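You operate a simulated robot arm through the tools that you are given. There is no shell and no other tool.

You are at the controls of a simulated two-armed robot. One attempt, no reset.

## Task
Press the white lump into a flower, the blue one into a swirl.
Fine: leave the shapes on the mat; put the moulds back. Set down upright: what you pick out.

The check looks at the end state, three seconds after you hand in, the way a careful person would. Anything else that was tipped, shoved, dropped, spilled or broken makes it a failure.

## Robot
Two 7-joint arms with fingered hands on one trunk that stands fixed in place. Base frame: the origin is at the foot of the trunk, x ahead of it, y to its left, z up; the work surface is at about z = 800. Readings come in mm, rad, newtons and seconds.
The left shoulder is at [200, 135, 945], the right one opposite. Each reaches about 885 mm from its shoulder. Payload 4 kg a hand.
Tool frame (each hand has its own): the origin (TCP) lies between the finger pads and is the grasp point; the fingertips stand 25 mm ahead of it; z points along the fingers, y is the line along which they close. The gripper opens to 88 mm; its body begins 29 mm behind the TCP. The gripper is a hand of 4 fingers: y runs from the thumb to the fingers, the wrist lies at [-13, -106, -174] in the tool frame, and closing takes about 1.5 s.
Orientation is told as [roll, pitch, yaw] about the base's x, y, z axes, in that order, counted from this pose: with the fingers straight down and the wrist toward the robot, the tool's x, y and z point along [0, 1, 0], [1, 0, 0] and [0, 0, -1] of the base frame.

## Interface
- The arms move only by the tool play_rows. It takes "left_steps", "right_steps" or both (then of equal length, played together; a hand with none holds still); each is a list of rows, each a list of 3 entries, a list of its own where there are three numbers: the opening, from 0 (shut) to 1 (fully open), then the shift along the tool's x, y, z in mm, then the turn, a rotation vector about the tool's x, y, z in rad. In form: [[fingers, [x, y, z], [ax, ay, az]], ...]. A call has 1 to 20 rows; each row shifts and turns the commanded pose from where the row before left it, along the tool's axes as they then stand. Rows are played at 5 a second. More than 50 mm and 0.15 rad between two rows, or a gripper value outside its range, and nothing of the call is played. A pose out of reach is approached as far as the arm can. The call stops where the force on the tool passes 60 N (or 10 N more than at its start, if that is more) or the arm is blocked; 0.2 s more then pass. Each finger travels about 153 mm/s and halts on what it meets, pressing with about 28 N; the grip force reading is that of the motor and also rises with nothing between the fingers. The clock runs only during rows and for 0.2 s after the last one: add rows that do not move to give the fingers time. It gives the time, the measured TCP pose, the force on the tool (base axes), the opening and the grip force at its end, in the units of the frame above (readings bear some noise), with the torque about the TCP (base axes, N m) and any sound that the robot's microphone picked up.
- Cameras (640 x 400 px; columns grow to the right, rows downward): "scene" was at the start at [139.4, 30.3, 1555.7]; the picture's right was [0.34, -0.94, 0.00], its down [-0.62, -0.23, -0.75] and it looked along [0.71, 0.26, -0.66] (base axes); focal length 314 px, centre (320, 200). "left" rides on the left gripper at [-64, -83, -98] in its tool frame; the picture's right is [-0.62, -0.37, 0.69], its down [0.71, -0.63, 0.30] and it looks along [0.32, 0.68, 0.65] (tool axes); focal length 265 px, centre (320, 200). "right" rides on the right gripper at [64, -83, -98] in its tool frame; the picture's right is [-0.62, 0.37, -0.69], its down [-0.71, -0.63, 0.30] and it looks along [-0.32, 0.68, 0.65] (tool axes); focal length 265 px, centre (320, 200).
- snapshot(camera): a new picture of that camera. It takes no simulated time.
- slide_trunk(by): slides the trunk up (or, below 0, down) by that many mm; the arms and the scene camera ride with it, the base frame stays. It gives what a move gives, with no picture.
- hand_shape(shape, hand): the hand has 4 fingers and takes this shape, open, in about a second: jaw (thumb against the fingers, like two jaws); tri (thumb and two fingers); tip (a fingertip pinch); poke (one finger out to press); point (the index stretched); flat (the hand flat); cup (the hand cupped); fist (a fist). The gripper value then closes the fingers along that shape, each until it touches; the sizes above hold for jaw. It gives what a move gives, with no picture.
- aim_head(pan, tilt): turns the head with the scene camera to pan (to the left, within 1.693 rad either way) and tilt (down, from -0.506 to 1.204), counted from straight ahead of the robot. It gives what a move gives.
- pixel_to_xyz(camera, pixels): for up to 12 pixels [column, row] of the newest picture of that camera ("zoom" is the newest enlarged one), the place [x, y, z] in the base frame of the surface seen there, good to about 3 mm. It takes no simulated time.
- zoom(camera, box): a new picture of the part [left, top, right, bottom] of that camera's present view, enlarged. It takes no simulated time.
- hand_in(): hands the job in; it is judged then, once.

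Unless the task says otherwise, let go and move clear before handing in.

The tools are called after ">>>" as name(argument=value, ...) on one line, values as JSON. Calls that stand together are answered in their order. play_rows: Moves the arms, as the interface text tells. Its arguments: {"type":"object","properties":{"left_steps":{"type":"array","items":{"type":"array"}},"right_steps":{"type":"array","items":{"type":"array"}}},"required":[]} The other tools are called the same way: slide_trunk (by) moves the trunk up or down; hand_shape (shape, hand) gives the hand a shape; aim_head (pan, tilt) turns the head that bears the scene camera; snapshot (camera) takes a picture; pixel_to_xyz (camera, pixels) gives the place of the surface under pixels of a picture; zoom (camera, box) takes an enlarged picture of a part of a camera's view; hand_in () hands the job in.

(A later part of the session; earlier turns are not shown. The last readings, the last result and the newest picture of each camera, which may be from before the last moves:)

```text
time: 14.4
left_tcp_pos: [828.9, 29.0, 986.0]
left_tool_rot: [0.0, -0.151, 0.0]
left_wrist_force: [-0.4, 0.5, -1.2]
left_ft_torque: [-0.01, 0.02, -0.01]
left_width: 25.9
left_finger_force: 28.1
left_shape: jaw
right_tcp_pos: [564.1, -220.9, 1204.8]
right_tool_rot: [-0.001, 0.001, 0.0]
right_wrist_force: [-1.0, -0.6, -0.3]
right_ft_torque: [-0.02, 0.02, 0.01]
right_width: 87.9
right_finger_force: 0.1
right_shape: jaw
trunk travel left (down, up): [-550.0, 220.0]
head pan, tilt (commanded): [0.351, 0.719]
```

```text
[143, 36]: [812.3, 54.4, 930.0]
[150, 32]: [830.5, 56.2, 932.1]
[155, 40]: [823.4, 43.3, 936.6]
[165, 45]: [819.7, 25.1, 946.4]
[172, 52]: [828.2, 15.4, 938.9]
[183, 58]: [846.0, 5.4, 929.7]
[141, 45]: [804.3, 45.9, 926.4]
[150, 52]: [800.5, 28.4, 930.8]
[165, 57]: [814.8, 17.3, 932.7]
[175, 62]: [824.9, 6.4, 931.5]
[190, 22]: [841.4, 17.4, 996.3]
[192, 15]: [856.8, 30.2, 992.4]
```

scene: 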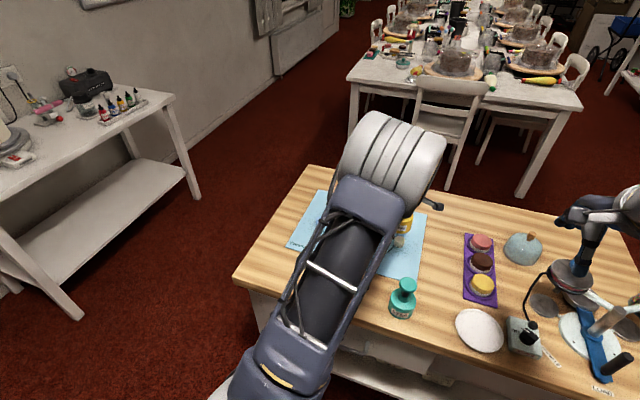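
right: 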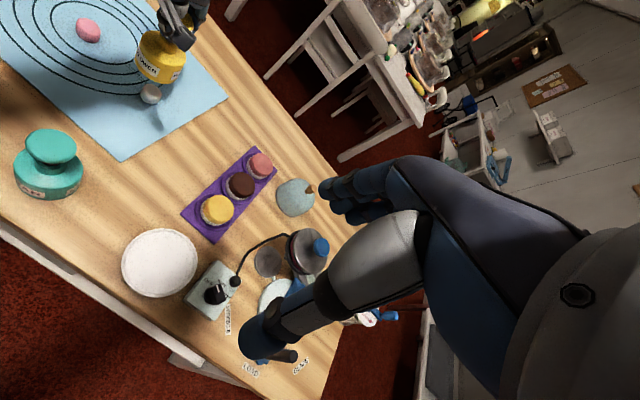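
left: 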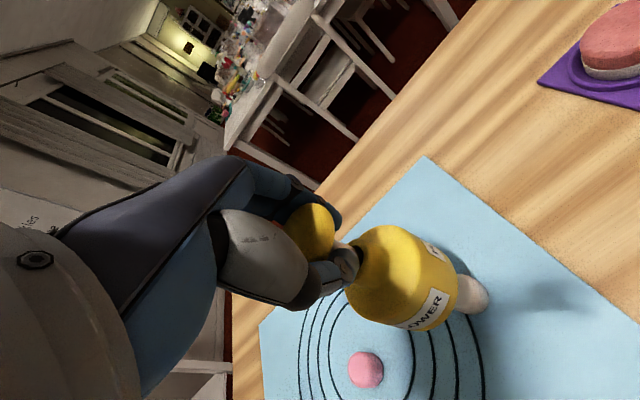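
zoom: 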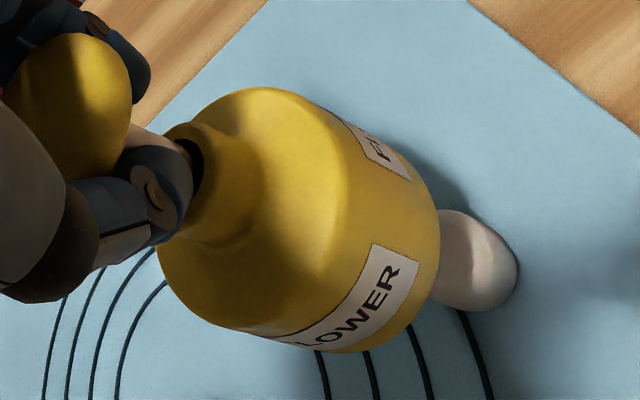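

The rim is level to within about 2°, with its bottom near z 886 and the axis at about (828,27). I'll shift by (+1.8,−7.2) and lower to just above the lump for a final alignment check.

>>> play_rows(left_steps=[[0.25, [-7.2, 1.8, 0.3], [0, 0, 0]], [0.25, [0, -1.5, 9.9], [0, 0, 0]], [0.25, [0, -2.2, 14.8], [0, 0, 0]], [0.25, [0, -2.2, 14.8], [0, 0, 0]], [0.25, [0, -0.7, 5], [0, 0, 0]], [0.25, [0, 0, 0], [0, 0, 0]], [0.25, [0, 0, 0], [0, 0, 0]]])

>>> snapshot(camera="right")

>>> zoom(camera="right", box=[110, 10, 230, 110])

>>> snapshot(camera="left")

>>> zoom(camera="scene", box=[340, 180, 460, 280])

```text
time: 16.0
left_tcp_pos: [829.7, 21.7, 942.2]
left_tool_rot: [0.001, -0.151, 0.0]
left_wrist_force: [0.0, -0.2, -0.8]
left_ft_torque: [0.01, -0.01, 0.0]
left_width: 25.6
left_finger_force: 28.4
left_shape: jaw
right_tcp_pos: [565.3, -222.5, 1204.2]
right_tool_rot: [-0.001, 0.0, -0.001]
right_wrist_force: [0.8, 0.4, 0.5]
right_ft_torque: [-0.04, -0.03, 0.01]
right_width: 87.7
right_finger_force: 0.0
right_shape: jaw
trunk travel left (down, up): [-550.0, 220.0]
head pan, tilt (commanded): [0.351, 0.719]
```

```text
taken
```

right: 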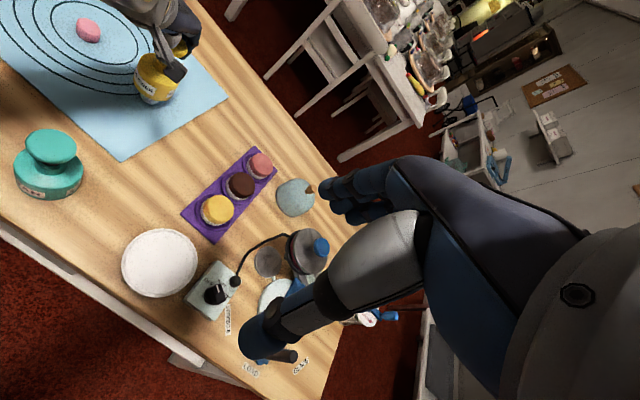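

```text
4.00 times, centred on (170, 60) of right
```

zoom: 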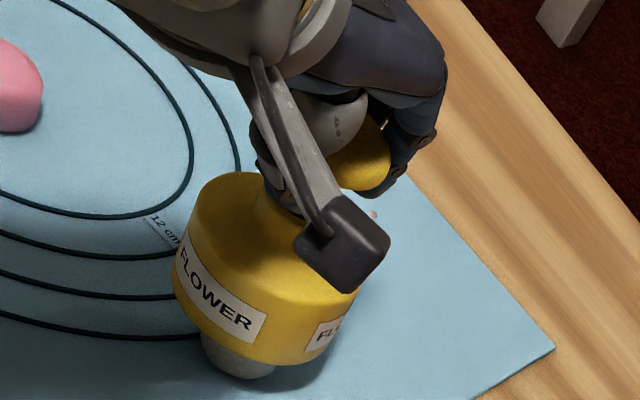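

```text
taken
```

left: 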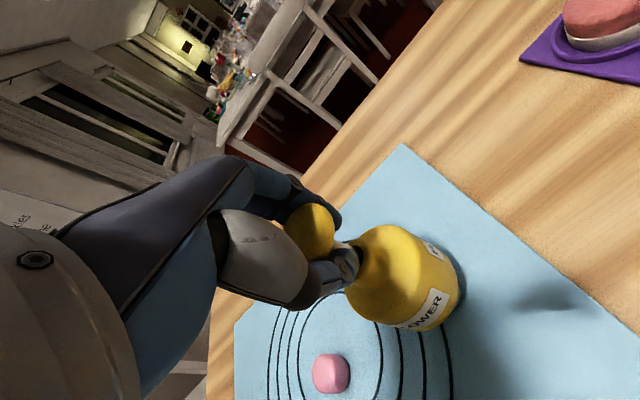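

```text
4.00 times, centred on (400, 230) of scene
```

zoom: 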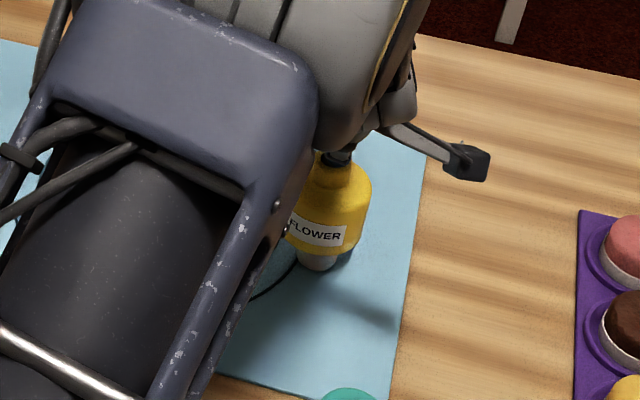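

The mould is just above the lump and looks nearly aligned (right zoom: lump at (238,360), rim centre about (265,300)). I'll measure the rim points again for a final correction.

>>> pixel_to_xyz(camera="right", pixels=[[135, 83], [138, 88], [142, 93], [147, 97], [152, 99.5], [158, 100.5], [164, 100], [170, 98], [175, 94.5], [143, 100], [150, 103.5], [156, 103]])

>>> pixel_to_xyz(camera="left", pixels=[[454, 290], [445, 315], [425, 328], [452, 270], [430, 295], [410, 315], [435, 250], [420, 240], [440, 275], [450, 300], [310, 220], [320, 240]])

>>> zoom(camera="right", box=[125, 60, 189, 108])

```text
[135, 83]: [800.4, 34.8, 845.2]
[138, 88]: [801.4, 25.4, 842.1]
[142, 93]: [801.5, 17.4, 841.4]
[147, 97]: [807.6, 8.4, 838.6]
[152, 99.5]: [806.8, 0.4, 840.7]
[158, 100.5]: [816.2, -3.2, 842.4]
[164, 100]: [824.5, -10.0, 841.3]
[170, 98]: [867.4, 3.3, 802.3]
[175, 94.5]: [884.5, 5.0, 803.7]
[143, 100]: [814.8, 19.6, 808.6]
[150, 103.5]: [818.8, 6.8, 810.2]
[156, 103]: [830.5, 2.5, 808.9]
```

```text
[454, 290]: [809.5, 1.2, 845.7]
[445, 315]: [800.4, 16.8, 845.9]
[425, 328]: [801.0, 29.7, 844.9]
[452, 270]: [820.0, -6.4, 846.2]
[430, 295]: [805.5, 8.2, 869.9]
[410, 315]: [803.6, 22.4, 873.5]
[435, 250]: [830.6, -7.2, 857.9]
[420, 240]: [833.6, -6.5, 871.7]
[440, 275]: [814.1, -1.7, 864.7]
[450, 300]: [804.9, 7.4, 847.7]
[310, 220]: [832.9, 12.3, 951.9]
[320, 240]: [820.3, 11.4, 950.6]
```

```text
8.33 times, centred on (157, 84) of right
```

zoom: 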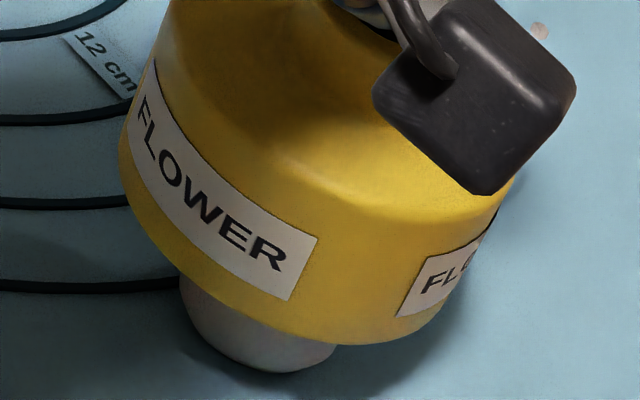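

The mould axis is at (830.5,21.5) and the lump at about (830,19.5), so I'll correct y by −1.8 and lower over the lump slowly.

>>> play_rows(left_steps=[[0.25, [-1.8, 0, 0], [0, 0, 0]], [0.25, [0, -0.75, 4.95], [0, 0, 0]], [0.25, [0, -0.75, 4.95], [0, 0, 0]], [0.25, [0, -0.75, 4.95], [0, 0, 0]], [0.25, [0, -0.75, 4.95], [0, 0, 0]], [0.25, [0, -0.75, 4.95], [0, 0, 0]], [0.25, [0, -0.75, 4.95], [0, 0, 0]], [0.25, [0, 0, 0], [0, 0, 0]]])

>>> snapshot(camera="right")

>>> zoom(camera="right", box=[125, 60, 189, 108])

>>> zoom(camera="left", box=[270, 180, 510, 350])

```text
time: 17.8
left_tcp_pos: [828.9, 20.9, 910.6]
left_tool_rot: [0.002, -0.15, 0.0]
left_wrist_force: [0.5, -1.2, -1.3]
left_ft_torque: [-0.02, 0.02, 0.02]
left_width: 25.7
left_finger_force: 27.7
left_shape: jaw
right_tcp_pos: [563.8, -220.8, 1203.1]
right_tool_rot: [0.001, 0.0, -0.001]
right_wrist_force: [-0.1, -0.7, -0.8]
right_ft_torque: [-0.03, -0.01, -0.05]
right_width: 87.6
right_finger_force: 0.1
right_shape: jaw
trunk travel left (down, up): [-550.0, 220.0]
head pan, tilt (commanded): [0.351, 0.719]
```

```text
taken
```

right: 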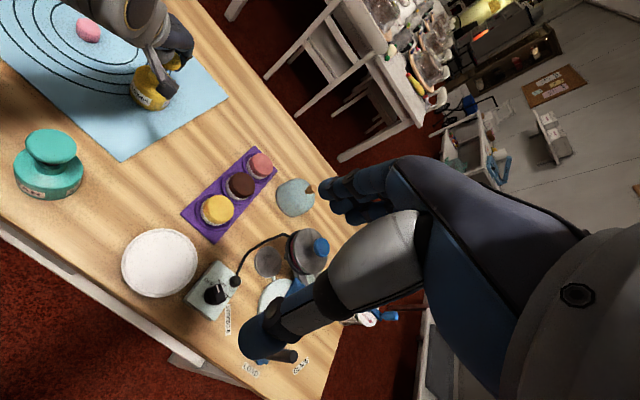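

```text
8.33 times, centred on (157, 84) of right
```

zoom: 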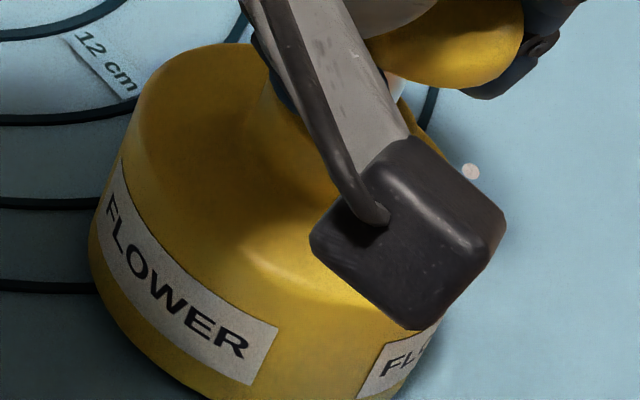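

```text
2.35 times, centred on (390, 265) of left
```

zoom: 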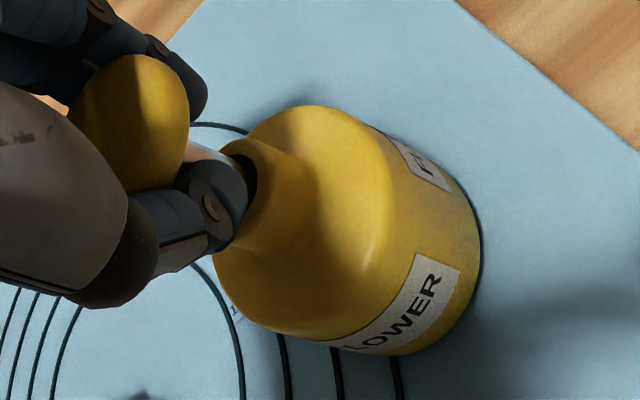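

There's no contact force yet and the lump is fully inside the mould, with the rim about 7–8 mm above the mat. I'll lower in 2 mm steps until it touches.

>>> play_rows(left_steps=[[0.25, [0, -0.3, 2], [0, 0, 0]], [0.25, [0, -0.3, 2], [0, 0, 0]], [0.25, [0, 0, 0], [0, 0, 0]]])

>>> play_rows(left_steps=[[0.25, [0, -0.3, 2], [0, 0, 0]], [0.25, [0, 0, 0], [0, 0, 0]]])

>>> play_rows(left_steps=[[0.25, [0, -0.3, 2], [0, 0, 0]], [0.25, [0, 0, 0], [0, 0, 0]]])

```text
time: 18.6
left_tcp_pos: [830.0, 19.3, 909.1]
left_tool_rot: [0.0, -0.15, -0.001]
left_wrist_force: [-1.4, -0.7, 1.3]
left_ft_torque: [0.01, 0.02, -0.01]
left_width: 25.8
left_finger_force: 28.1
left_shape: jaw
right_tcp_pos: [564.4, -221.4, 1203.5]
right_tool_rot: [-0.001, 0.0, -0.001]
right_wrist_force: [0.5, 0.3, -0.3]
right_ft_torque: [0.0, 0.0, 0.03]
right_width: 87.7
right_finger_force: 0.0
right_shape: jaw
trunk travel left (down, up): [-550.0, 220.0]
head pan, tilt (commanded): [0.351, 0.719]
```

```text
time: 19.2
left_tcp_pos: [828.8, 20.7, 907.1]
left_tool_rot: [-0.001, -0.151, 0.0]
left_wrist_force: [-1.2, -0.6, 2.3]
left_ft_torque: [0.0, -0.04, 0.0]
left_width: 25.6
left_finger_force: 28.4
left_shape: jaw
right_tcp_pos: [563.5, -220.1, 1203.9]
right_tool_rot: [0.0, 0.0, 0.0]
right_wrist_force: [-0.4, -0.6, 0.2]
right_ft_torque: [-0.02, -0.01, 0.01]
right_width: 87.6
right_finger_force: 0.0
right_shape: jaw
trunk travel left (down, up): [-550.0, 220.0]
head pan, tilt (commanded): [0.351, 0.719]
```

```text
time: 19.8
left_tcp_pos: [829.7, 20.0, 904.4]
left_tool_rot: [-0.001, -0.151, 0.0]
left_wrist_force: [-0.5, -1.0, 2.4]
left_ft_torque: [-0.01, 0.04, -0.01]
left_width: 25.9
left_finger_force: 28.2
left_shape: jaw
right_tcp_pos: [563.2, -221.8, 1202.9]
right_tool_rot: [-0.001, 0.0, 0.0]
right_wrist_force: [-0.2, 0.6, -0.8]
right_ft_torque: [-0.01, 0.02, 0.0]
right_width: 87.8
right_finger_force: 0.0
right_shape: jaw
trunk travel left (down, up): [-550.0, 220.0]
head pan, tilt (commanded): [0.351, 0.719]
```

Force went from −1.3 to +2.4 N, so the mould is standing on the mat around the lump. I'll release the knob gradually and then raise clear.

>>> play_rows(left_steps=[[0.32, [0, 0, 0], [0, 0, 0]], [0.4, [0, 0, 0], [0, 0, 0]], [0.5, [0, 0, 0], [0, 0, 0]], [0.6, [0, 0, 0], [0, 0, 0]], [0.8, [0, 0, 0], [0, 0, 0]], [1, [0, 0, 0], [0, 0, 0]], [1, [0, 0, 0], [0, 0, 0]]])

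>>> snapshot(camera="left")

>>> zoom(camera="right", box=[125, 50, 205, 110])

```text
time: 21.4
left_tcp_pos: [829.7, 19.4, 903.1]
left_tool_rot: [-0.001, -0.151, 0.001]
left_wrist_force: [-0.5, 1.2, 0.5]
left_ft_torque: [0.01, -0.03, 0.02]
left_width: 87.7
left_finger_force: 0.0
left_shape: jaw
right_tcp_pos: [564.3, -221.0, 1204.0]
right_tool_rot: [0.0, 0.001, -0.001]
right_wrist_force: [0.7, 0.6, -0.7]
right_ft_torque: [-0.01, -0.01, 0.0]
right_width: 87.5
right_finger_force: 0.1
right_shape: jaw
trunk travel left (down, up): [-550.0, 220.0]
head pan, tilt (commanded): [0.351, 0.719]
```

```text
taken
```

left: 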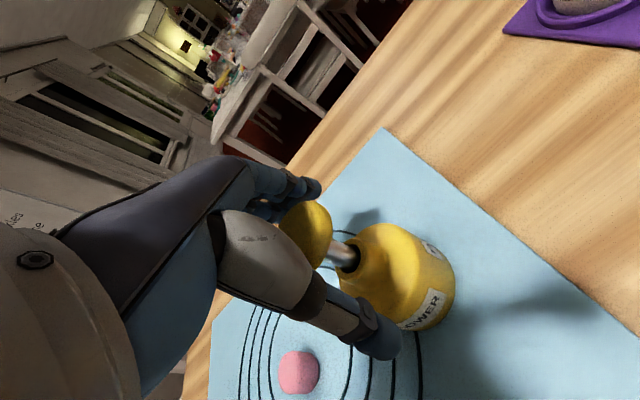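

```text
6.67 times, centred on (165, 80) of right
```

zoom: 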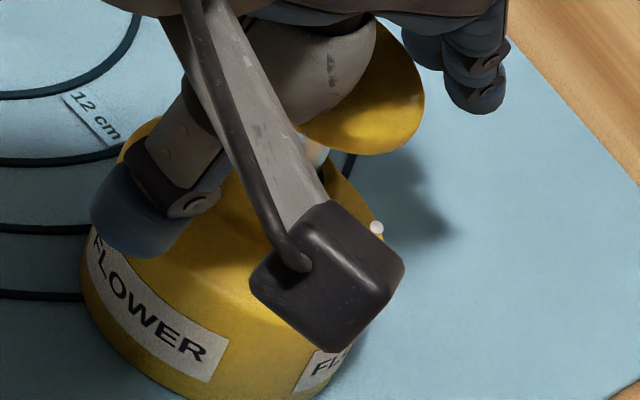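

Released, and the mould stands by itself. I'll raise the hand clear and turn it back to vertical.

>>> play_rows(left_steps=[[1, [0, 1.5, -9.9], [0, 0, 0]], [1, [0, 3, -19.8], [0, 0, 0]], [1, [0, 4.5, -29.7], [0, 0, 0]], [1, [0, 4.5, -29.7], [0, 0, 0]], [1, [0, 4.5, -29.7], [0, 0, 0]], [1, [0, 0, 0], [0.05, 0, 0]], [1, [0, 0, 0], [0.05, 0, 0]], [1, [0, 0, 0], [0.05, 0, 0]], [1, [0, 0, 0], [0, 0, 0]]])

>>> snapshot(camera="left")

>>> snapshot(camera="right")

>>> snapshot(camera="scene")

```text
time: 23.4
left_tcp_pos: [829.0, 20.0, 1024.5]
left_tool_rot: [0.0, 0.002, 0.0]
left_wrist_force: [-0.2, 0.1, -0.3]
left_ft_torque: [0.0, 0.02, -0.03]
left_width: 87.9
left_finger_force: 0.0
left_shape: jaw
right_tcp_pos: [563.6, -220.7, 1204.1]
right_tool_rot: [0.001, 0.0, 0.0]
right_wrist_force: [0.0, -0.4, -0.5]
right_ft_torque: [0.04, 0.0, -0.01]
right_width: 87.6
right_finger_force: 0.1
right_shape: jaw
trunk travel left (down, up): [-550.0, 220.0]
head pan, tilt (commanded): [0.351, 0.719]
```

```text
taken
```

left: 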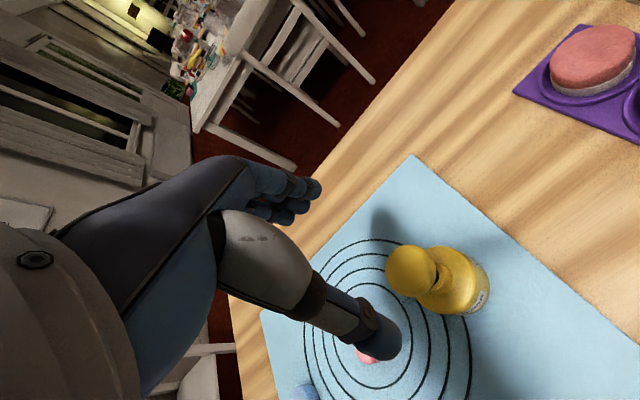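

```text
taken
```

right: 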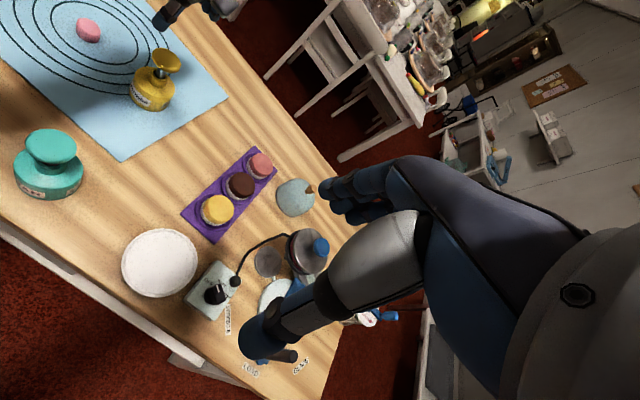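

```text
taken
```

scene: 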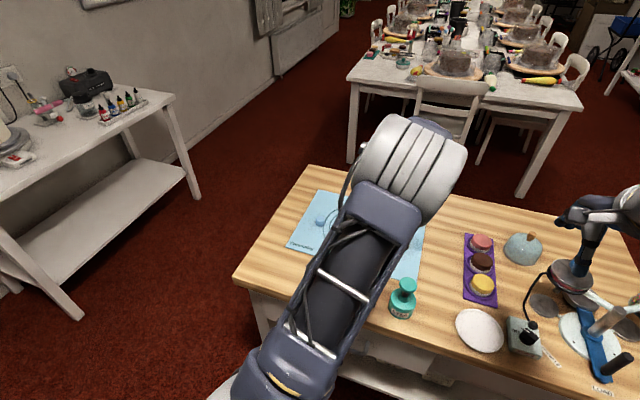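

The mould stands upright over the white lump (left view (445,280)). I'll measure the knob and switch the left hand to a fist for pressing.

>>> zoom(camera="left", box=[370, 230, 510, 330])

>>> pixel_to_xyz(camera="left", pixels=[[411, 271], [400, 262], [420, 262], [400, 285], [420, 285], [460, 280], [480, 300], [450, 310], [475, 270]])

>>> zoom(camera="right", box=[110, 40, 200, 115])

>>> hand_shape(hand="left", shape="fist")

>>> snapshot(camera="left")

>>> snapshot(camera="right")

```text
4.00 times, centred on (440, 280) of left
```

zoom: 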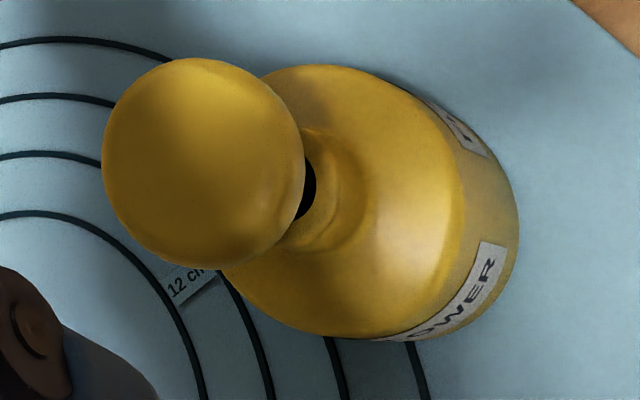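

```text
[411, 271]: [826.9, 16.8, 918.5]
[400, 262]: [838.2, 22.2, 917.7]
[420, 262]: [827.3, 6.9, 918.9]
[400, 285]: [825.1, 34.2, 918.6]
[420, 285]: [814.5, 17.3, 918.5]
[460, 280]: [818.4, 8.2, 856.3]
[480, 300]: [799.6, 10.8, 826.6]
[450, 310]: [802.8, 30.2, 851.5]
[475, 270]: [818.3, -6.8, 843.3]
```

```text
5.33 times, centred on (155, 78) of right
```

zoom: 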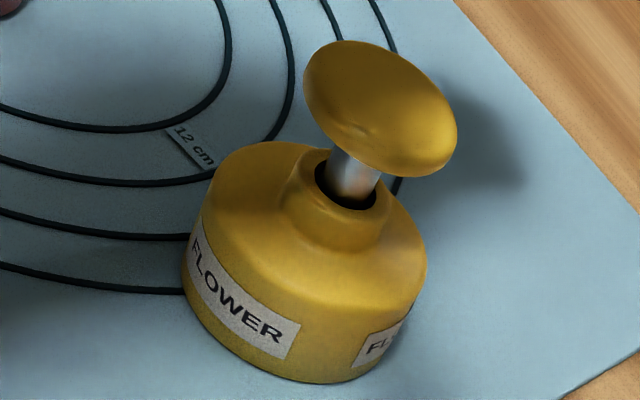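

```text
time: 24.3
left_tcp_pos: [829.9, 19.9, 1023.0]
left_tool_rot: [0.001, 0.001, 0.001]
left_wrist_force: [0.6, -0.4, 0.3]
left_ft_torque: [-0.02, 0.0, -0.01]
left_width: 0.0
left_finger_force: 0.0
left_shape: fist
right_tcp_pos: [563.4, -221.1, 1204.5]
right_tool_rot: [0.001, 0.0, 0.0]
right_wrist_force: [0.7, 0.2, 0.3]
right_ft_torque: [-0.02, 0.01, 0.01]
right_width: 87.5
right_finger_force: 0.0
right_shape: jaw
trunk travel left (down, up): [-550.0, 220.0]
head pan, tilt (commanded): [0.351, 0.719]
```

```text
taken
```

left: 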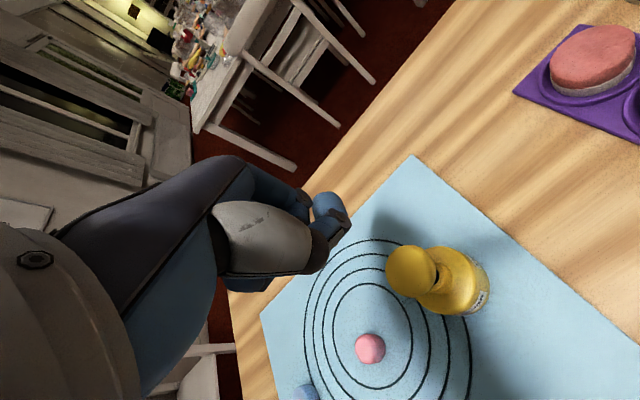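

```text
taken
```

right: 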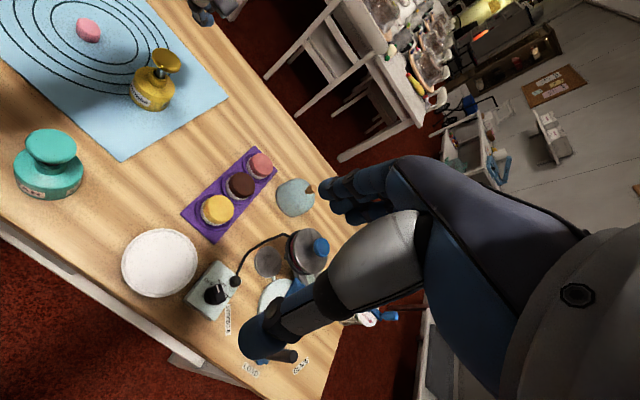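

The knob is at (829.5,20.5,918). I need to know where the fist's lowest surface lies relative to the TCP, so I'll probe the fist in the left view.

>>> pixel_to_xyz(camera="left", pixels=[[330, 202], [338, 215], [345, 222], [325, 218], [330, 235], [320, 250], [315, 265], [305, 200], [300, 240], [260, 285], [345, 230], [270, 230]])

>>> zoom(camera="left", box=[200, 140, 380, 300])

>>> zoom(camera="scene", box=[320, 100, 500, 230])

>>> zoom(camera="right", box=[150, 0, 270, 60])

```text
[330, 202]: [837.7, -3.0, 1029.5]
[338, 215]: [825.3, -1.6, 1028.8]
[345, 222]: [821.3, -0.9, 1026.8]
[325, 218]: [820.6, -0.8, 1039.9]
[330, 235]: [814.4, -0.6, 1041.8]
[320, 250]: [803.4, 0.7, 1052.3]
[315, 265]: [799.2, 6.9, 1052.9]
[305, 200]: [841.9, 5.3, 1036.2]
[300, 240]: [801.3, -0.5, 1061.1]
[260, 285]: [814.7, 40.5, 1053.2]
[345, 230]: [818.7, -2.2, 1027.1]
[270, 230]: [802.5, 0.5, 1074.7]
```

```text
2.50 times, centred on (290, 220) of left
```

zoom: 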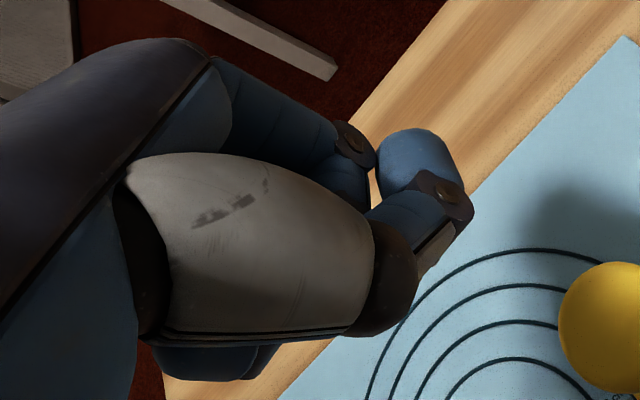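

```text
3.08 times, centred on (410, 165) of scene
```

zoom: 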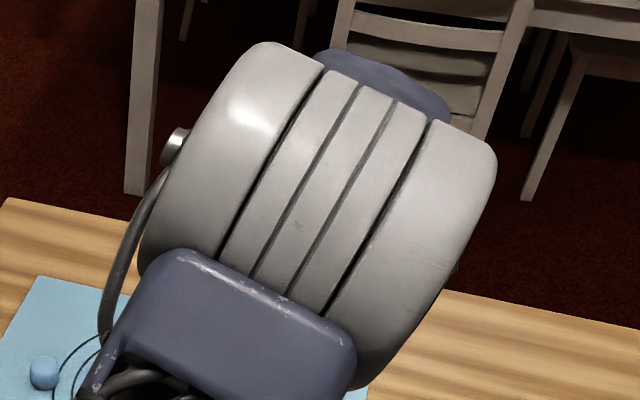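

```text
5.33 times, centred on (210, 30) of right
```

zoom: 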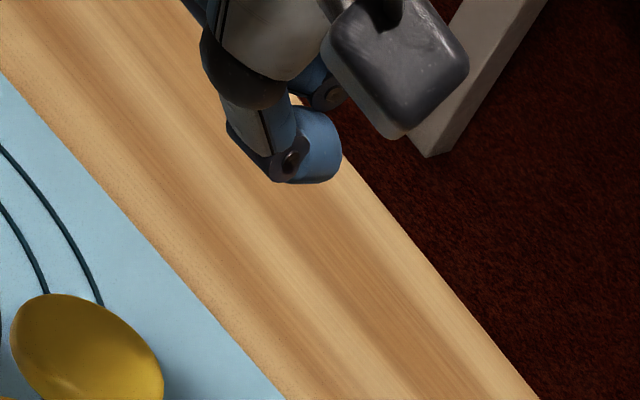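

The lowest part of the fist looks like the thumb and finger at (315,150) of the right zoom. I'll probe there directly.

>>> pixel_to_xyz(camera="zoom", pixels=[[315, 140], [335, 165], [300, 178], [270, 172], [240, 130], [255, 100], [320, 95], [315, 120], [250, 60], [330, 150], [285, 130], [400, 100]])

```text
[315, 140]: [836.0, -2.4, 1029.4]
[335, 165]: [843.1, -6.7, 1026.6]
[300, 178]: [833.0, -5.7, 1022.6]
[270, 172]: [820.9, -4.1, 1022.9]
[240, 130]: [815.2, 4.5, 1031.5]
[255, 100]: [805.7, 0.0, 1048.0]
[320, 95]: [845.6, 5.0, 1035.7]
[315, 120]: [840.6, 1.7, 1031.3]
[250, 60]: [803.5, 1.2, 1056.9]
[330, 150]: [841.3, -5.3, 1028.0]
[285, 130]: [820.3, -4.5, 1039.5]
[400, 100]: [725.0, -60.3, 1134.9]
```

The fist's thumb lies off to one side, so I'll see whether "poke" gives a cleaner pressing point.

>>> hand_shape(hand="left", shape="poke")

>>> snapshot(camera="left")

>>> snapshot(camera="right")

>>> zoom(camera="right", box=[120, 0, 240, 75])

>>> zoom(camera="left", box=[200, 140, 480, 320])

```text
time: 25.2
left_tcp_pos: [829.6, 20.5, 1024.3]
left_tool_rot: [-0.001, 0.001, -0.001]
left_wrist_force: [-0.1, 0.6, 0.6]
left_ft_torque: [0.03, 0.01, 0.01]
left_width: 0.0
left_finger_force: 0.1
left_shape: poke
right_tcp_pos: [564.4, -221.6, 1203.4]
right_tool_rot: [-0.001, 0.0, 0.0]
right_wrist_force: [-0.4, 0.2, -0.5]
right_ft_torque: [-0.03, 0.0, 0.01]
right_width: 87.5
right_finger_force: 0.0
right_shape: jaw
trunk travel left (down, up): [-550.0, 220.0]
head pan, tilt (commanded): [0.351, 0.719]
```

```text
taken
```

left: 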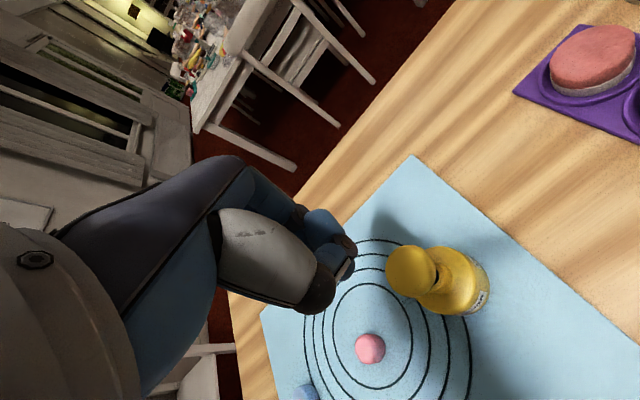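

```text
taken
```

right: 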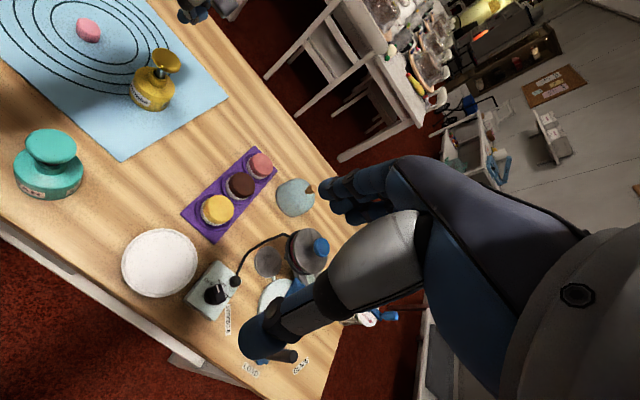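

```text
5.33 times, centred on (180, 38) of right
```

zoom: 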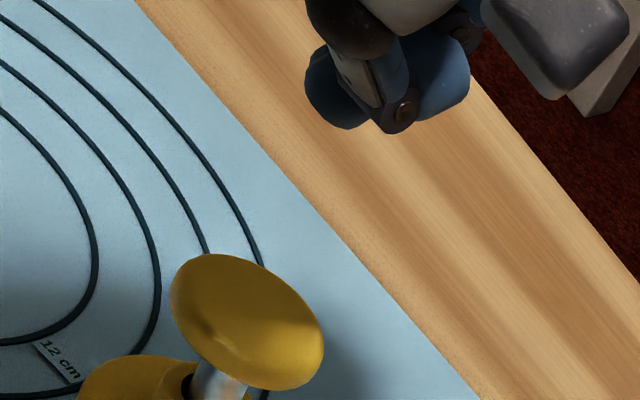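

```text
2.22 times, centred on (340, 230) of left
```

zoom: 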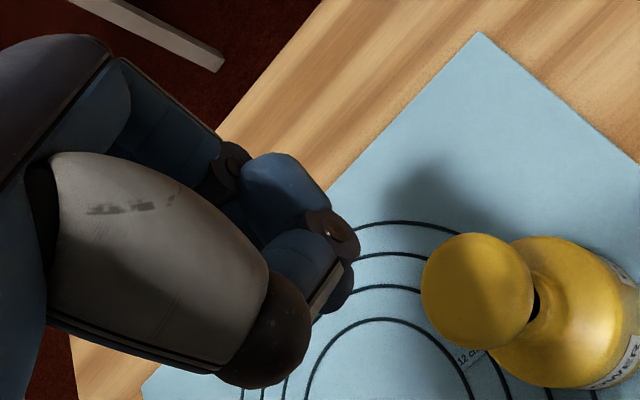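

In poke shape, a finger shows below the thumb at (330,90) of the right zoom. I'll probe its tip.

>>> pixel_to_xyz(camera="right", pixels=[[181, 15], [183, 20], [186, 22], [179, 17], [188, 18], [192, 20], [195, 22], [200, 18], [205, 14], [190, 12]])

>>> pixel_to_xyz(camera="left", pixels=[[315, 215], [335, 225], [345, 240], [350, 248], [350, 265], [345, 270], [335, 260], [330, 250], [320, 290], [352, 270]])

>>> zoom(camera="left", box=[280, 190, 380, 310])

```text
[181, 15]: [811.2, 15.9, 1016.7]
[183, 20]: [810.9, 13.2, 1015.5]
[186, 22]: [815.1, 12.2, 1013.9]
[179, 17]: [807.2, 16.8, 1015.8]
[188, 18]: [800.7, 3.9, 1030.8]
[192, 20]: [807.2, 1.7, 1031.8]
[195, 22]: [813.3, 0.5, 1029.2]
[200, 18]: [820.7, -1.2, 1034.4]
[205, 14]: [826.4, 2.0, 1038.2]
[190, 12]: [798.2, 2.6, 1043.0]
```

```text
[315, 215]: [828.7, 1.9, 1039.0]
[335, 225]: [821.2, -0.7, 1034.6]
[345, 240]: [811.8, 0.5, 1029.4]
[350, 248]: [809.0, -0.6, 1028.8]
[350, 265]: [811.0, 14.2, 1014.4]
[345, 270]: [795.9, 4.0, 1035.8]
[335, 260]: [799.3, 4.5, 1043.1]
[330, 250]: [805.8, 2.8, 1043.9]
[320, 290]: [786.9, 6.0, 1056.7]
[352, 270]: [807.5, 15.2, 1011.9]
```

```text
3.33 times, centred on (330, 250) of left
```

zoom: 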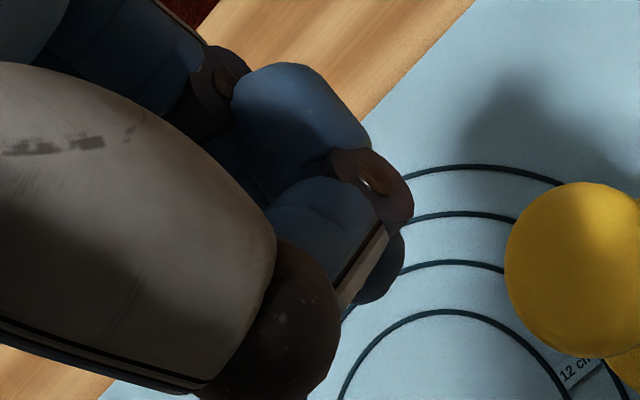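

The poke tip is offset and likely flexible. Pressing the knob with the palm, with the jaws open and straddling the body, should be stiffer and centred (88 mm opening against a 60 mm body). I'll go back to jaw and lower to just above palm contact.

>>> hand_shape(hand="left", shape="jaw")

>>> play_rows(left_steps=[[1, [0, 0, 0], [0, 0, 0]], [1, [0, 0, 30], [0, 0, 0]], [1, [0, 0, 40], [0, 0, 0]], [1, [0, 0, 30], [0, 0, 0]], [1, [0, 0, 15], [0, 0, 0]], [1, [0, 0, 8], [0, 0, 0]], [1, [0, 0, 0], [0, 0, 0]]])

>>> snapshot(camera="left")

>>> snapshot(camera="right")

>>> zoom(camera="right", box=[110, 20, 214, 110])

```text
time: 26.1
left_tcp_pos: [829.6, 20.4, 1024.2]
left_tool_rot: [0.001, 0.0, -0.002]
left_wrist_force: [0.1, 0.8, 0.3]
left_ft_torque: [0.02, 0.01, 0.01]
left_width: 87.9
left_finger_force: 0.1
left_shape: jaw
right_tcp_pos: [564.9, -221.9, 1204.8]
right_tool_rot: [-0.001, 0.0, 0.001]
right_wrist_force: [-0.6, -0.5, 0.4]
right_ft_torque: [-0.02, -0.01, 0.01]
right_width: 87.4
right_finger_force: 0.1
right_shape: jaw
trunk travel left (down, up): [-550.0, 220.0]
head pan, tilt (commanded): [0.351, 0.719]
```

```text
time: 27.7
left_tcp_pos: [829.5, 19.6, 900.4]
left_tool_rot: [-0.002, 0.0, -0.001]
left_wrist_force: [0.4, -0.3, 0.1]
left_ft_torque: [0.02, 0.01, 0.0]
left_width: 87.8
left_finger_force: 0.0
left_shape: jaw
right_tcp_pos: [563.6, -220.4, 1204.7]
right_tool_rot: [0.0, -0.002, 0.0]
right_wrist_force: [0.6, -0.1, 0.5]
right_ft_torque: [0.03, 0.04, -0.01]
right_width: 87.5
right_finger_force: 0.0
right_shape: jaw
trunk travel left (down, up): [-550.0, 220.0]
head pan, tilt (commanded): [0.351, 0.719]
```

```text
taken
```

left: 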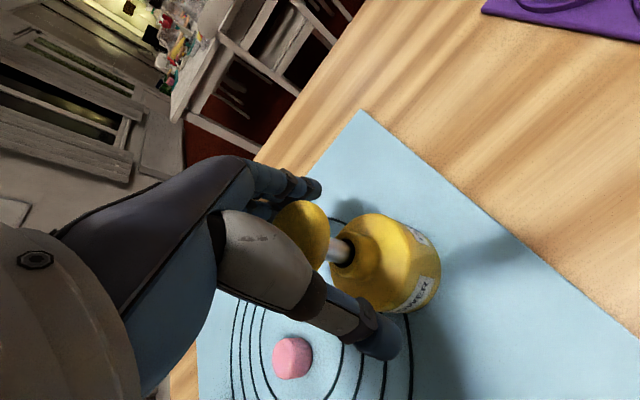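

```text
taken
```

right: 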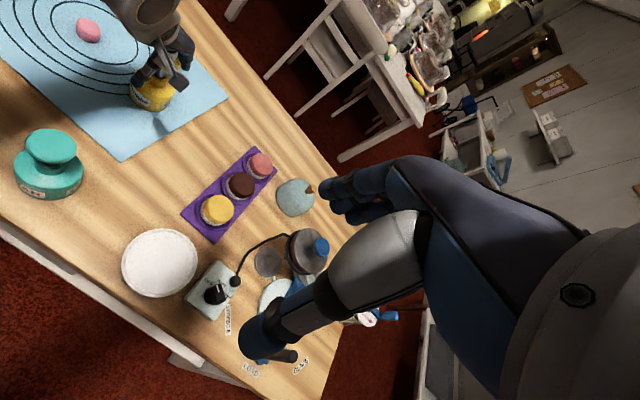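

```text
4.44 times, centred on (162, 65) of right
```

zoom: 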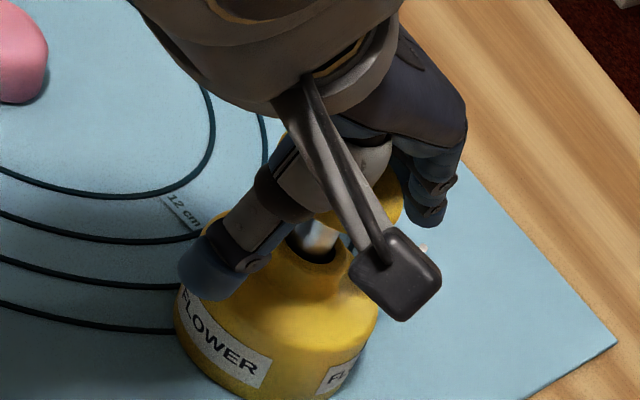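

The hand is straddling the knob cleanly. I'll lower in small steps, watching for contact and press force.

>>> play_rows(left_steps=[[1, [0, 0, 4], [0, 0, 0]], [1, [0, 0, 4], [0, 0, 0]], [1, [0, 0, 4], [0, 0, 0]], [1, [0, 0, 0], [0, 0, 0]]])

>>> play_rows(left_steps=[[1, [0, 0, 4], [0, 0, 0]], [1, [0, 0, 4], [0, 0, 0]], [1, [0, 0, 0], [0, 0, 0]]])

>>> zoom(camera="left", box=[260, 170, 480, 340])

```text
time: 28.7
left_tcp_pos: [830.2, 19.8, 889.0]
left_tool_rot: [-0.001, -0.001, 0.0]
left_wrist_force: [-0.3, -1.1, 0.1]
left_ft_torque: [0.02, 0.01, 0.0]
left_width: 87.8
left_finger_force: 0.1
left_shape: jaw
right_tcp_pos: [564.6, -220.8, 1204.6]
right_tool_rot: [0.0, 0.0, 0.0]
right_wrist_force: [-1.3, -0.4, 0.2]
right_ft_torque: [-0.01, 0.01, -0.02]
right_width: 87.7
right_finger_force: 0.0
right_shape: jaw
trunk travel left (down, up): [-550.0, 220.0]
head pan, tilt (commanded): [0.351, 0.719]
```

```text
time: 29.5
left_tcp_pos: [829.4, 19.4, 880.4]
left_tool_rot: [-0.001, 0.001, 0.0]
left_wrist_force: [0.7, -0.5, -0.9]
left_ft_torque: [0.03, 0.0, 0.02]
left_width: 88.0
left_finger_force: 0.0
left_shape: jaw
right_tcp_pos: [564.4, -221.1, 1204.3]
right_tool_rot: [0.0, 0.0, -0.001]
right_wrist_force: [0.3, -0.3, 0.5]
right_ft_torque: [0.01, 0.02, -0.02]
right_width: 87.7
right_finger_force: 0.1
right_shape: jaw
trunk travel left (down, up): [-550.0, 220.0]
head pan, tilt (commanded): [0.351, 0.719]
```

```text
2.35 times, centred on (370, 255) of left
```

zoom: 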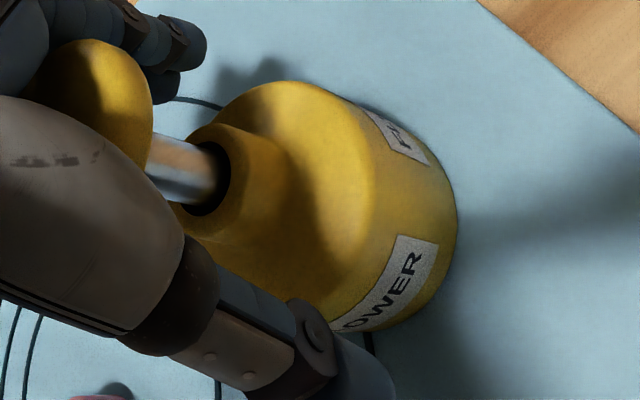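

No contact at TCP z 880 and the fingers clear the body. I'll continue lowering in small steps.

>>> play_rows(left_steps=[[1, [0, 0, 3], [0, 0, 0]], [1, [0, 0, 3], [0, 0, 0]], [1, [0, 0, 0], [0, 0, 0]]])

>>> zoom(camera="right", box=[110, 20, 214, 110])

>>> zoom(camera="left", box=[260, 170, 480, 340])

```text
time: 30.3
left_tcp_pos: [828.7, 20.2, 875.5]
left_tool_rot: [0.001, -0.001, 0.0]
left_wrist_force: [0.9, -0.2, 1.7]
left_ft_torque: [0.02, 0.0, -0.03]
left_width: 88.1
left_finger_force: 0.0
left_shape: jaw
right_tcp_pos: [565.1, -220.8, 1204.5]
right_tool_rot: [0.0, 0.002, 0.0]
right_wrist_force: [-0.6, 0.3, 0.2]
right_ft_torque: [-0.02, 0.01, 0.01]
right_width: 88.1
right_finger_force: 0.0
right_shape: jaw
trunk travel left (down, up): [-550.0, 220.0]
head pan, tilt (commanded): [0.351, 0.719]
```

```text
4.44 times, centred on (162, 65) of right
```

zoom: 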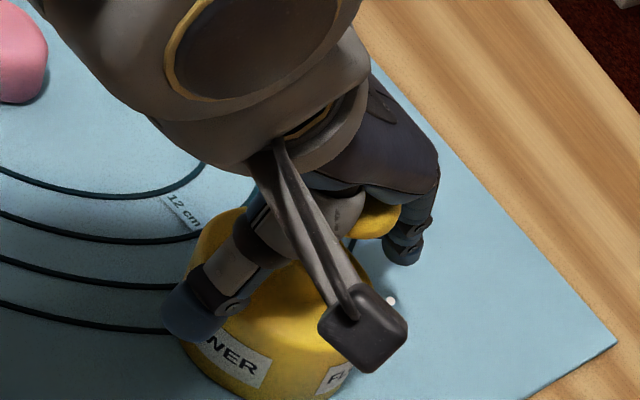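

```text
2.35 times, centred on (370, 255) of left
```

zoom: 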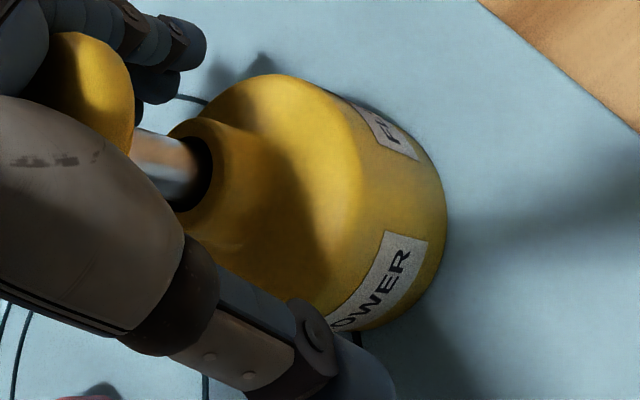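

There's a possible first touch (+1.7 N). I'll keep pressing in 3 mm steps and watch the force.

>>> play_rows(left_steps=[[1, [0, 0, 3], [0, 0, 0]], [1, [0, 0, 0], [0, 0, 0]]])

>>> play_rows(left_steps=[[1, [0, 0, 3], [0, 0, 0]], [1, [0, 0, 0], [0, 0, 0]]])

>>> zoom(camera="left", box=[260, 170, 480, 340])

```text
time: 30.9
left_tcp_pos: [829.3, 20.1, 871.0]
left_tool_rot: [0.002, -0.001, 0.001]
left_wrist_force: [2.4, -1.2, 1.5]
left_ft_torque: [0.0, 0.02, 0.01]
left_width: 87.6
left_finger_force: 0.1
left_shape: jaw
right_tcp_pos: [565.9, -220.8, 1204.3]
right_tool_rot: [-0.002, 0.0, -0.001]
right_wrist_force: [-0.1, -0.2, 0.1]
right_ft_torque: [-0.01, 0.0, -0.03]
right_width: 87.5
right_finger_force: 0.0
right_shape: jaw
trunk travel left (down, up): [-550.0, 220.0]
head pan, tilt (commanded): [0.351, 0.719]
```

```text
time: 31.5
left_tcp_pos: [828.8, 17.8, 869.0]
left_tool_rot: [0.0, 0.0, -0.001]
left_wrist_force: [1.7, -1.5, 5.9]
left_ft_torque: [0.02, 0.01, -0.03]
left_width: 88.1
left_finger_force: 0.0
left_shape: jaw
right_tcp_pos: [564.5, -220.2, 1204.4]
right_tool_rot: [0.0, 0.001, 0.0]
right_wrist_force: [-0.9, 0.4, 0.2]
right_ft_torque: [-0.02, 0.0, -0.01]
right_width: 87.4
right_finger_force: 0.1
right_shape: jaw
trunk travel left (down, up): [-550.0, 220.0]
head pan, tilt (commanded): [0.351, 0.719]
```

```text
2.35 times, centred on (370, 255) of left
```

zoom: 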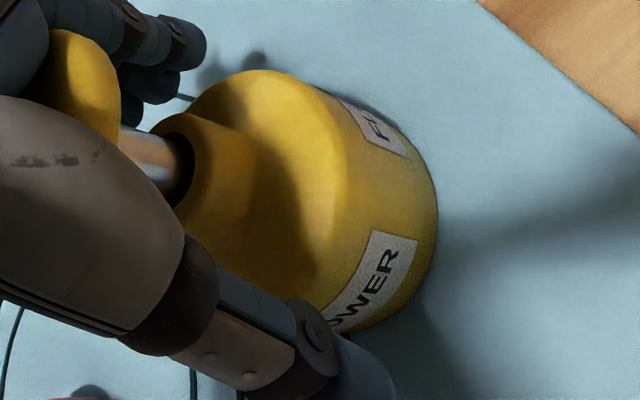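

The side force (+2 N in x) suggests a sloped palm contact, which could tip the mould. I'll back off, close the fingers, and press the knob centre from above with the joined fingertips.

>>> play_rows(left_steps=[[1, [0, 0, -5], [0, 0, 0]], [1, [0, 0, -10], [0, 0, 0]], [1, [0, 0, -25], [0, 0, 0]], [1, [0, 0, -35], [0, 0, 0]], [1, [0, 0, -35], [0, 0, 0]], [0.5, [0, 0, 0], [0, 0, 0]], [0, [0, 0, 0], [0, 0, 0]], [0, [0, 0, 0], [0, 0, 0]], [0, [0, 0, 0], [0, 0, 0]], [0, [0, 0, 0], [0, 0, 0]]])

>>> snapshot(camera="left")

>>> snapshot(camera="right")

>>> zoom(camera="right", box=[110, 10, 214, 110])

>>> zoom(camera="left", box=[240, 170, 480, 340])

```text
time: 33.7
left_tcp_pos: [828.3, 18.5, 978.9]
left_tool_rot: [0.0, 0.0, 0.0]
left_wrist_force: [0.0, -0.4, -0.5]
left_ft_torque: [0.02, 0.0, 0.02]
left_width: 0.0
left_finger_force: 27.7
left_shape: jaw
right_tcp_pos: [563.9, -220.4, 1203.1]
right_tool_rot: [0.001, 0.0, 0.0]
right_wrist_force: [-0.6, 0.3, -0.4]
right_ft_torque: [-0.01, 0.01, 0.01]
right_width: 87.7
right_finger_force: 0.0
right_shape: jaw
trunk travel left (down, up): [-550.0, 220.0]
head pan, tilt (commanded): [0.351, 0.719]
```

```text
taken
```

left: 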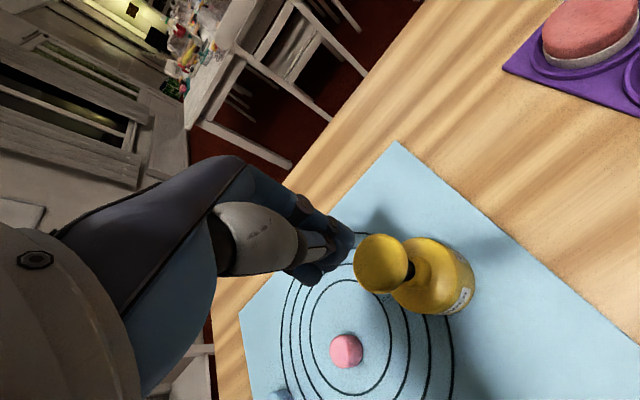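

```text
taken
```

right: 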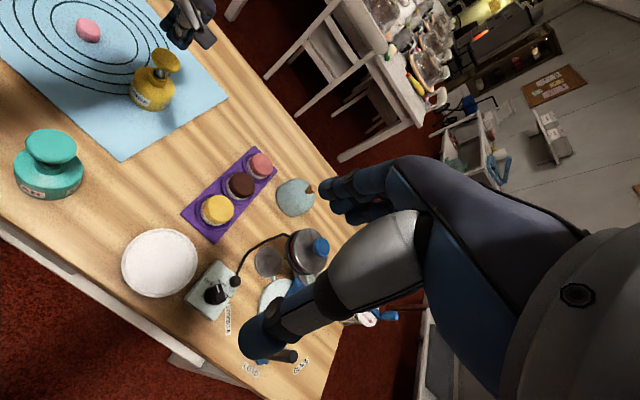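

```text
4.00 times, centred on (162, 60) of right
```

zoom: 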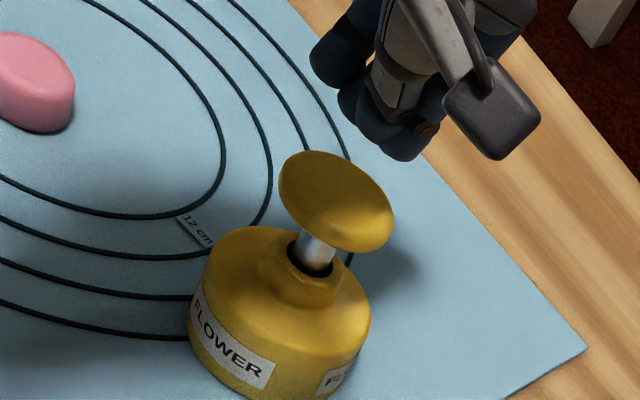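

```text
2.35 times, centred on (360, 255) of left
```

zoom: 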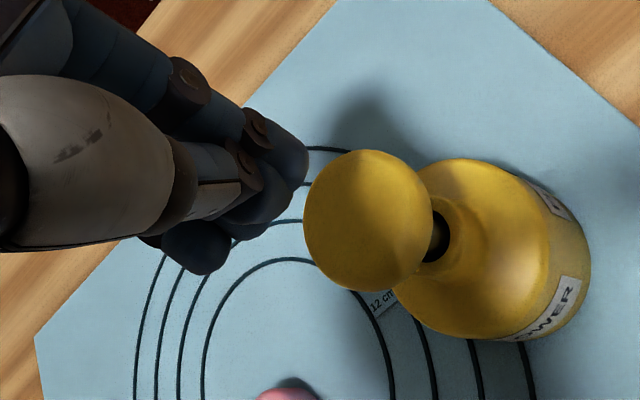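

The closed fingertips and the knob are both visible. I'll probe the tip positions and the mould's current position.

>>> pixel_to_xyz(camera="right", pixels=[[166, 27], [172, 36], [177, 43], [183, 48], [165, 22], [173, 30], [180, 42], [186, 44], [153, 58], [166, 60], [160, 52], [174, 68]])

>>> pixel_to_xyz(camera="left", pixels=[[347, 240], [350, 245], [338, 262], [343, 258], [311, 280], [318, 282], [381, 262], [370, 250], [392, 252], [372, 280], [390, 280], [335, 245]])

>>> zoom(camera="left", box=[340, 220, 480, 320])

```text
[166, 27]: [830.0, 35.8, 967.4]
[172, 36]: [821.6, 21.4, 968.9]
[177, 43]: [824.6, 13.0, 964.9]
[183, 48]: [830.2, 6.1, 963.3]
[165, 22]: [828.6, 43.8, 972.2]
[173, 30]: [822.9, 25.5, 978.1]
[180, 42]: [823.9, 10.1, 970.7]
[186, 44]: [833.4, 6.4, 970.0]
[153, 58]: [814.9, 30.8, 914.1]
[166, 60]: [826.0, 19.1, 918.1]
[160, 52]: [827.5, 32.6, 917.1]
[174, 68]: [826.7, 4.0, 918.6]
```

```text
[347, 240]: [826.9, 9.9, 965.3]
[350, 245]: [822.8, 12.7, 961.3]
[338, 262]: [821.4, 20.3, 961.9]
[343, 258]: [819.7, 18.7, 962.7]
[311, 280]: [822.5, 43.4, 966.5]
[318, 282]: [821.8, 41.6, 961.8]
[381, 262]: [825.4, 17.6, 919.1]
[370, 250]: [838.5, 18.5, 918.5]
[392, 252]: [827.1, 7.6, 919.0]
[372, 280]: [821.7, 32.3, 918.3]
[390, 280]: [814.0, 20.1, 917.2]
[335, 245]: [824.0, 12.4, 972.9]
```

```text
4.00 times, centred on (410, 270) of left
```

zoom: 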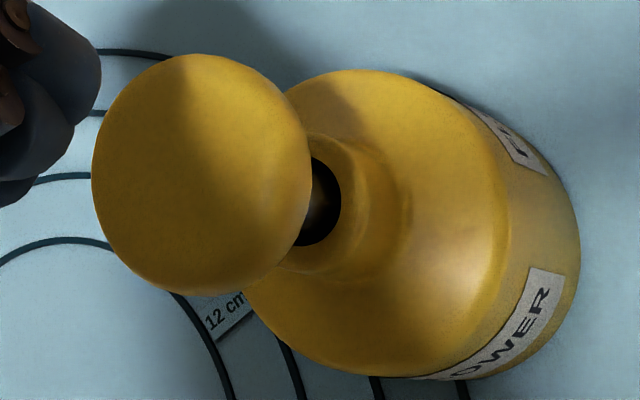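

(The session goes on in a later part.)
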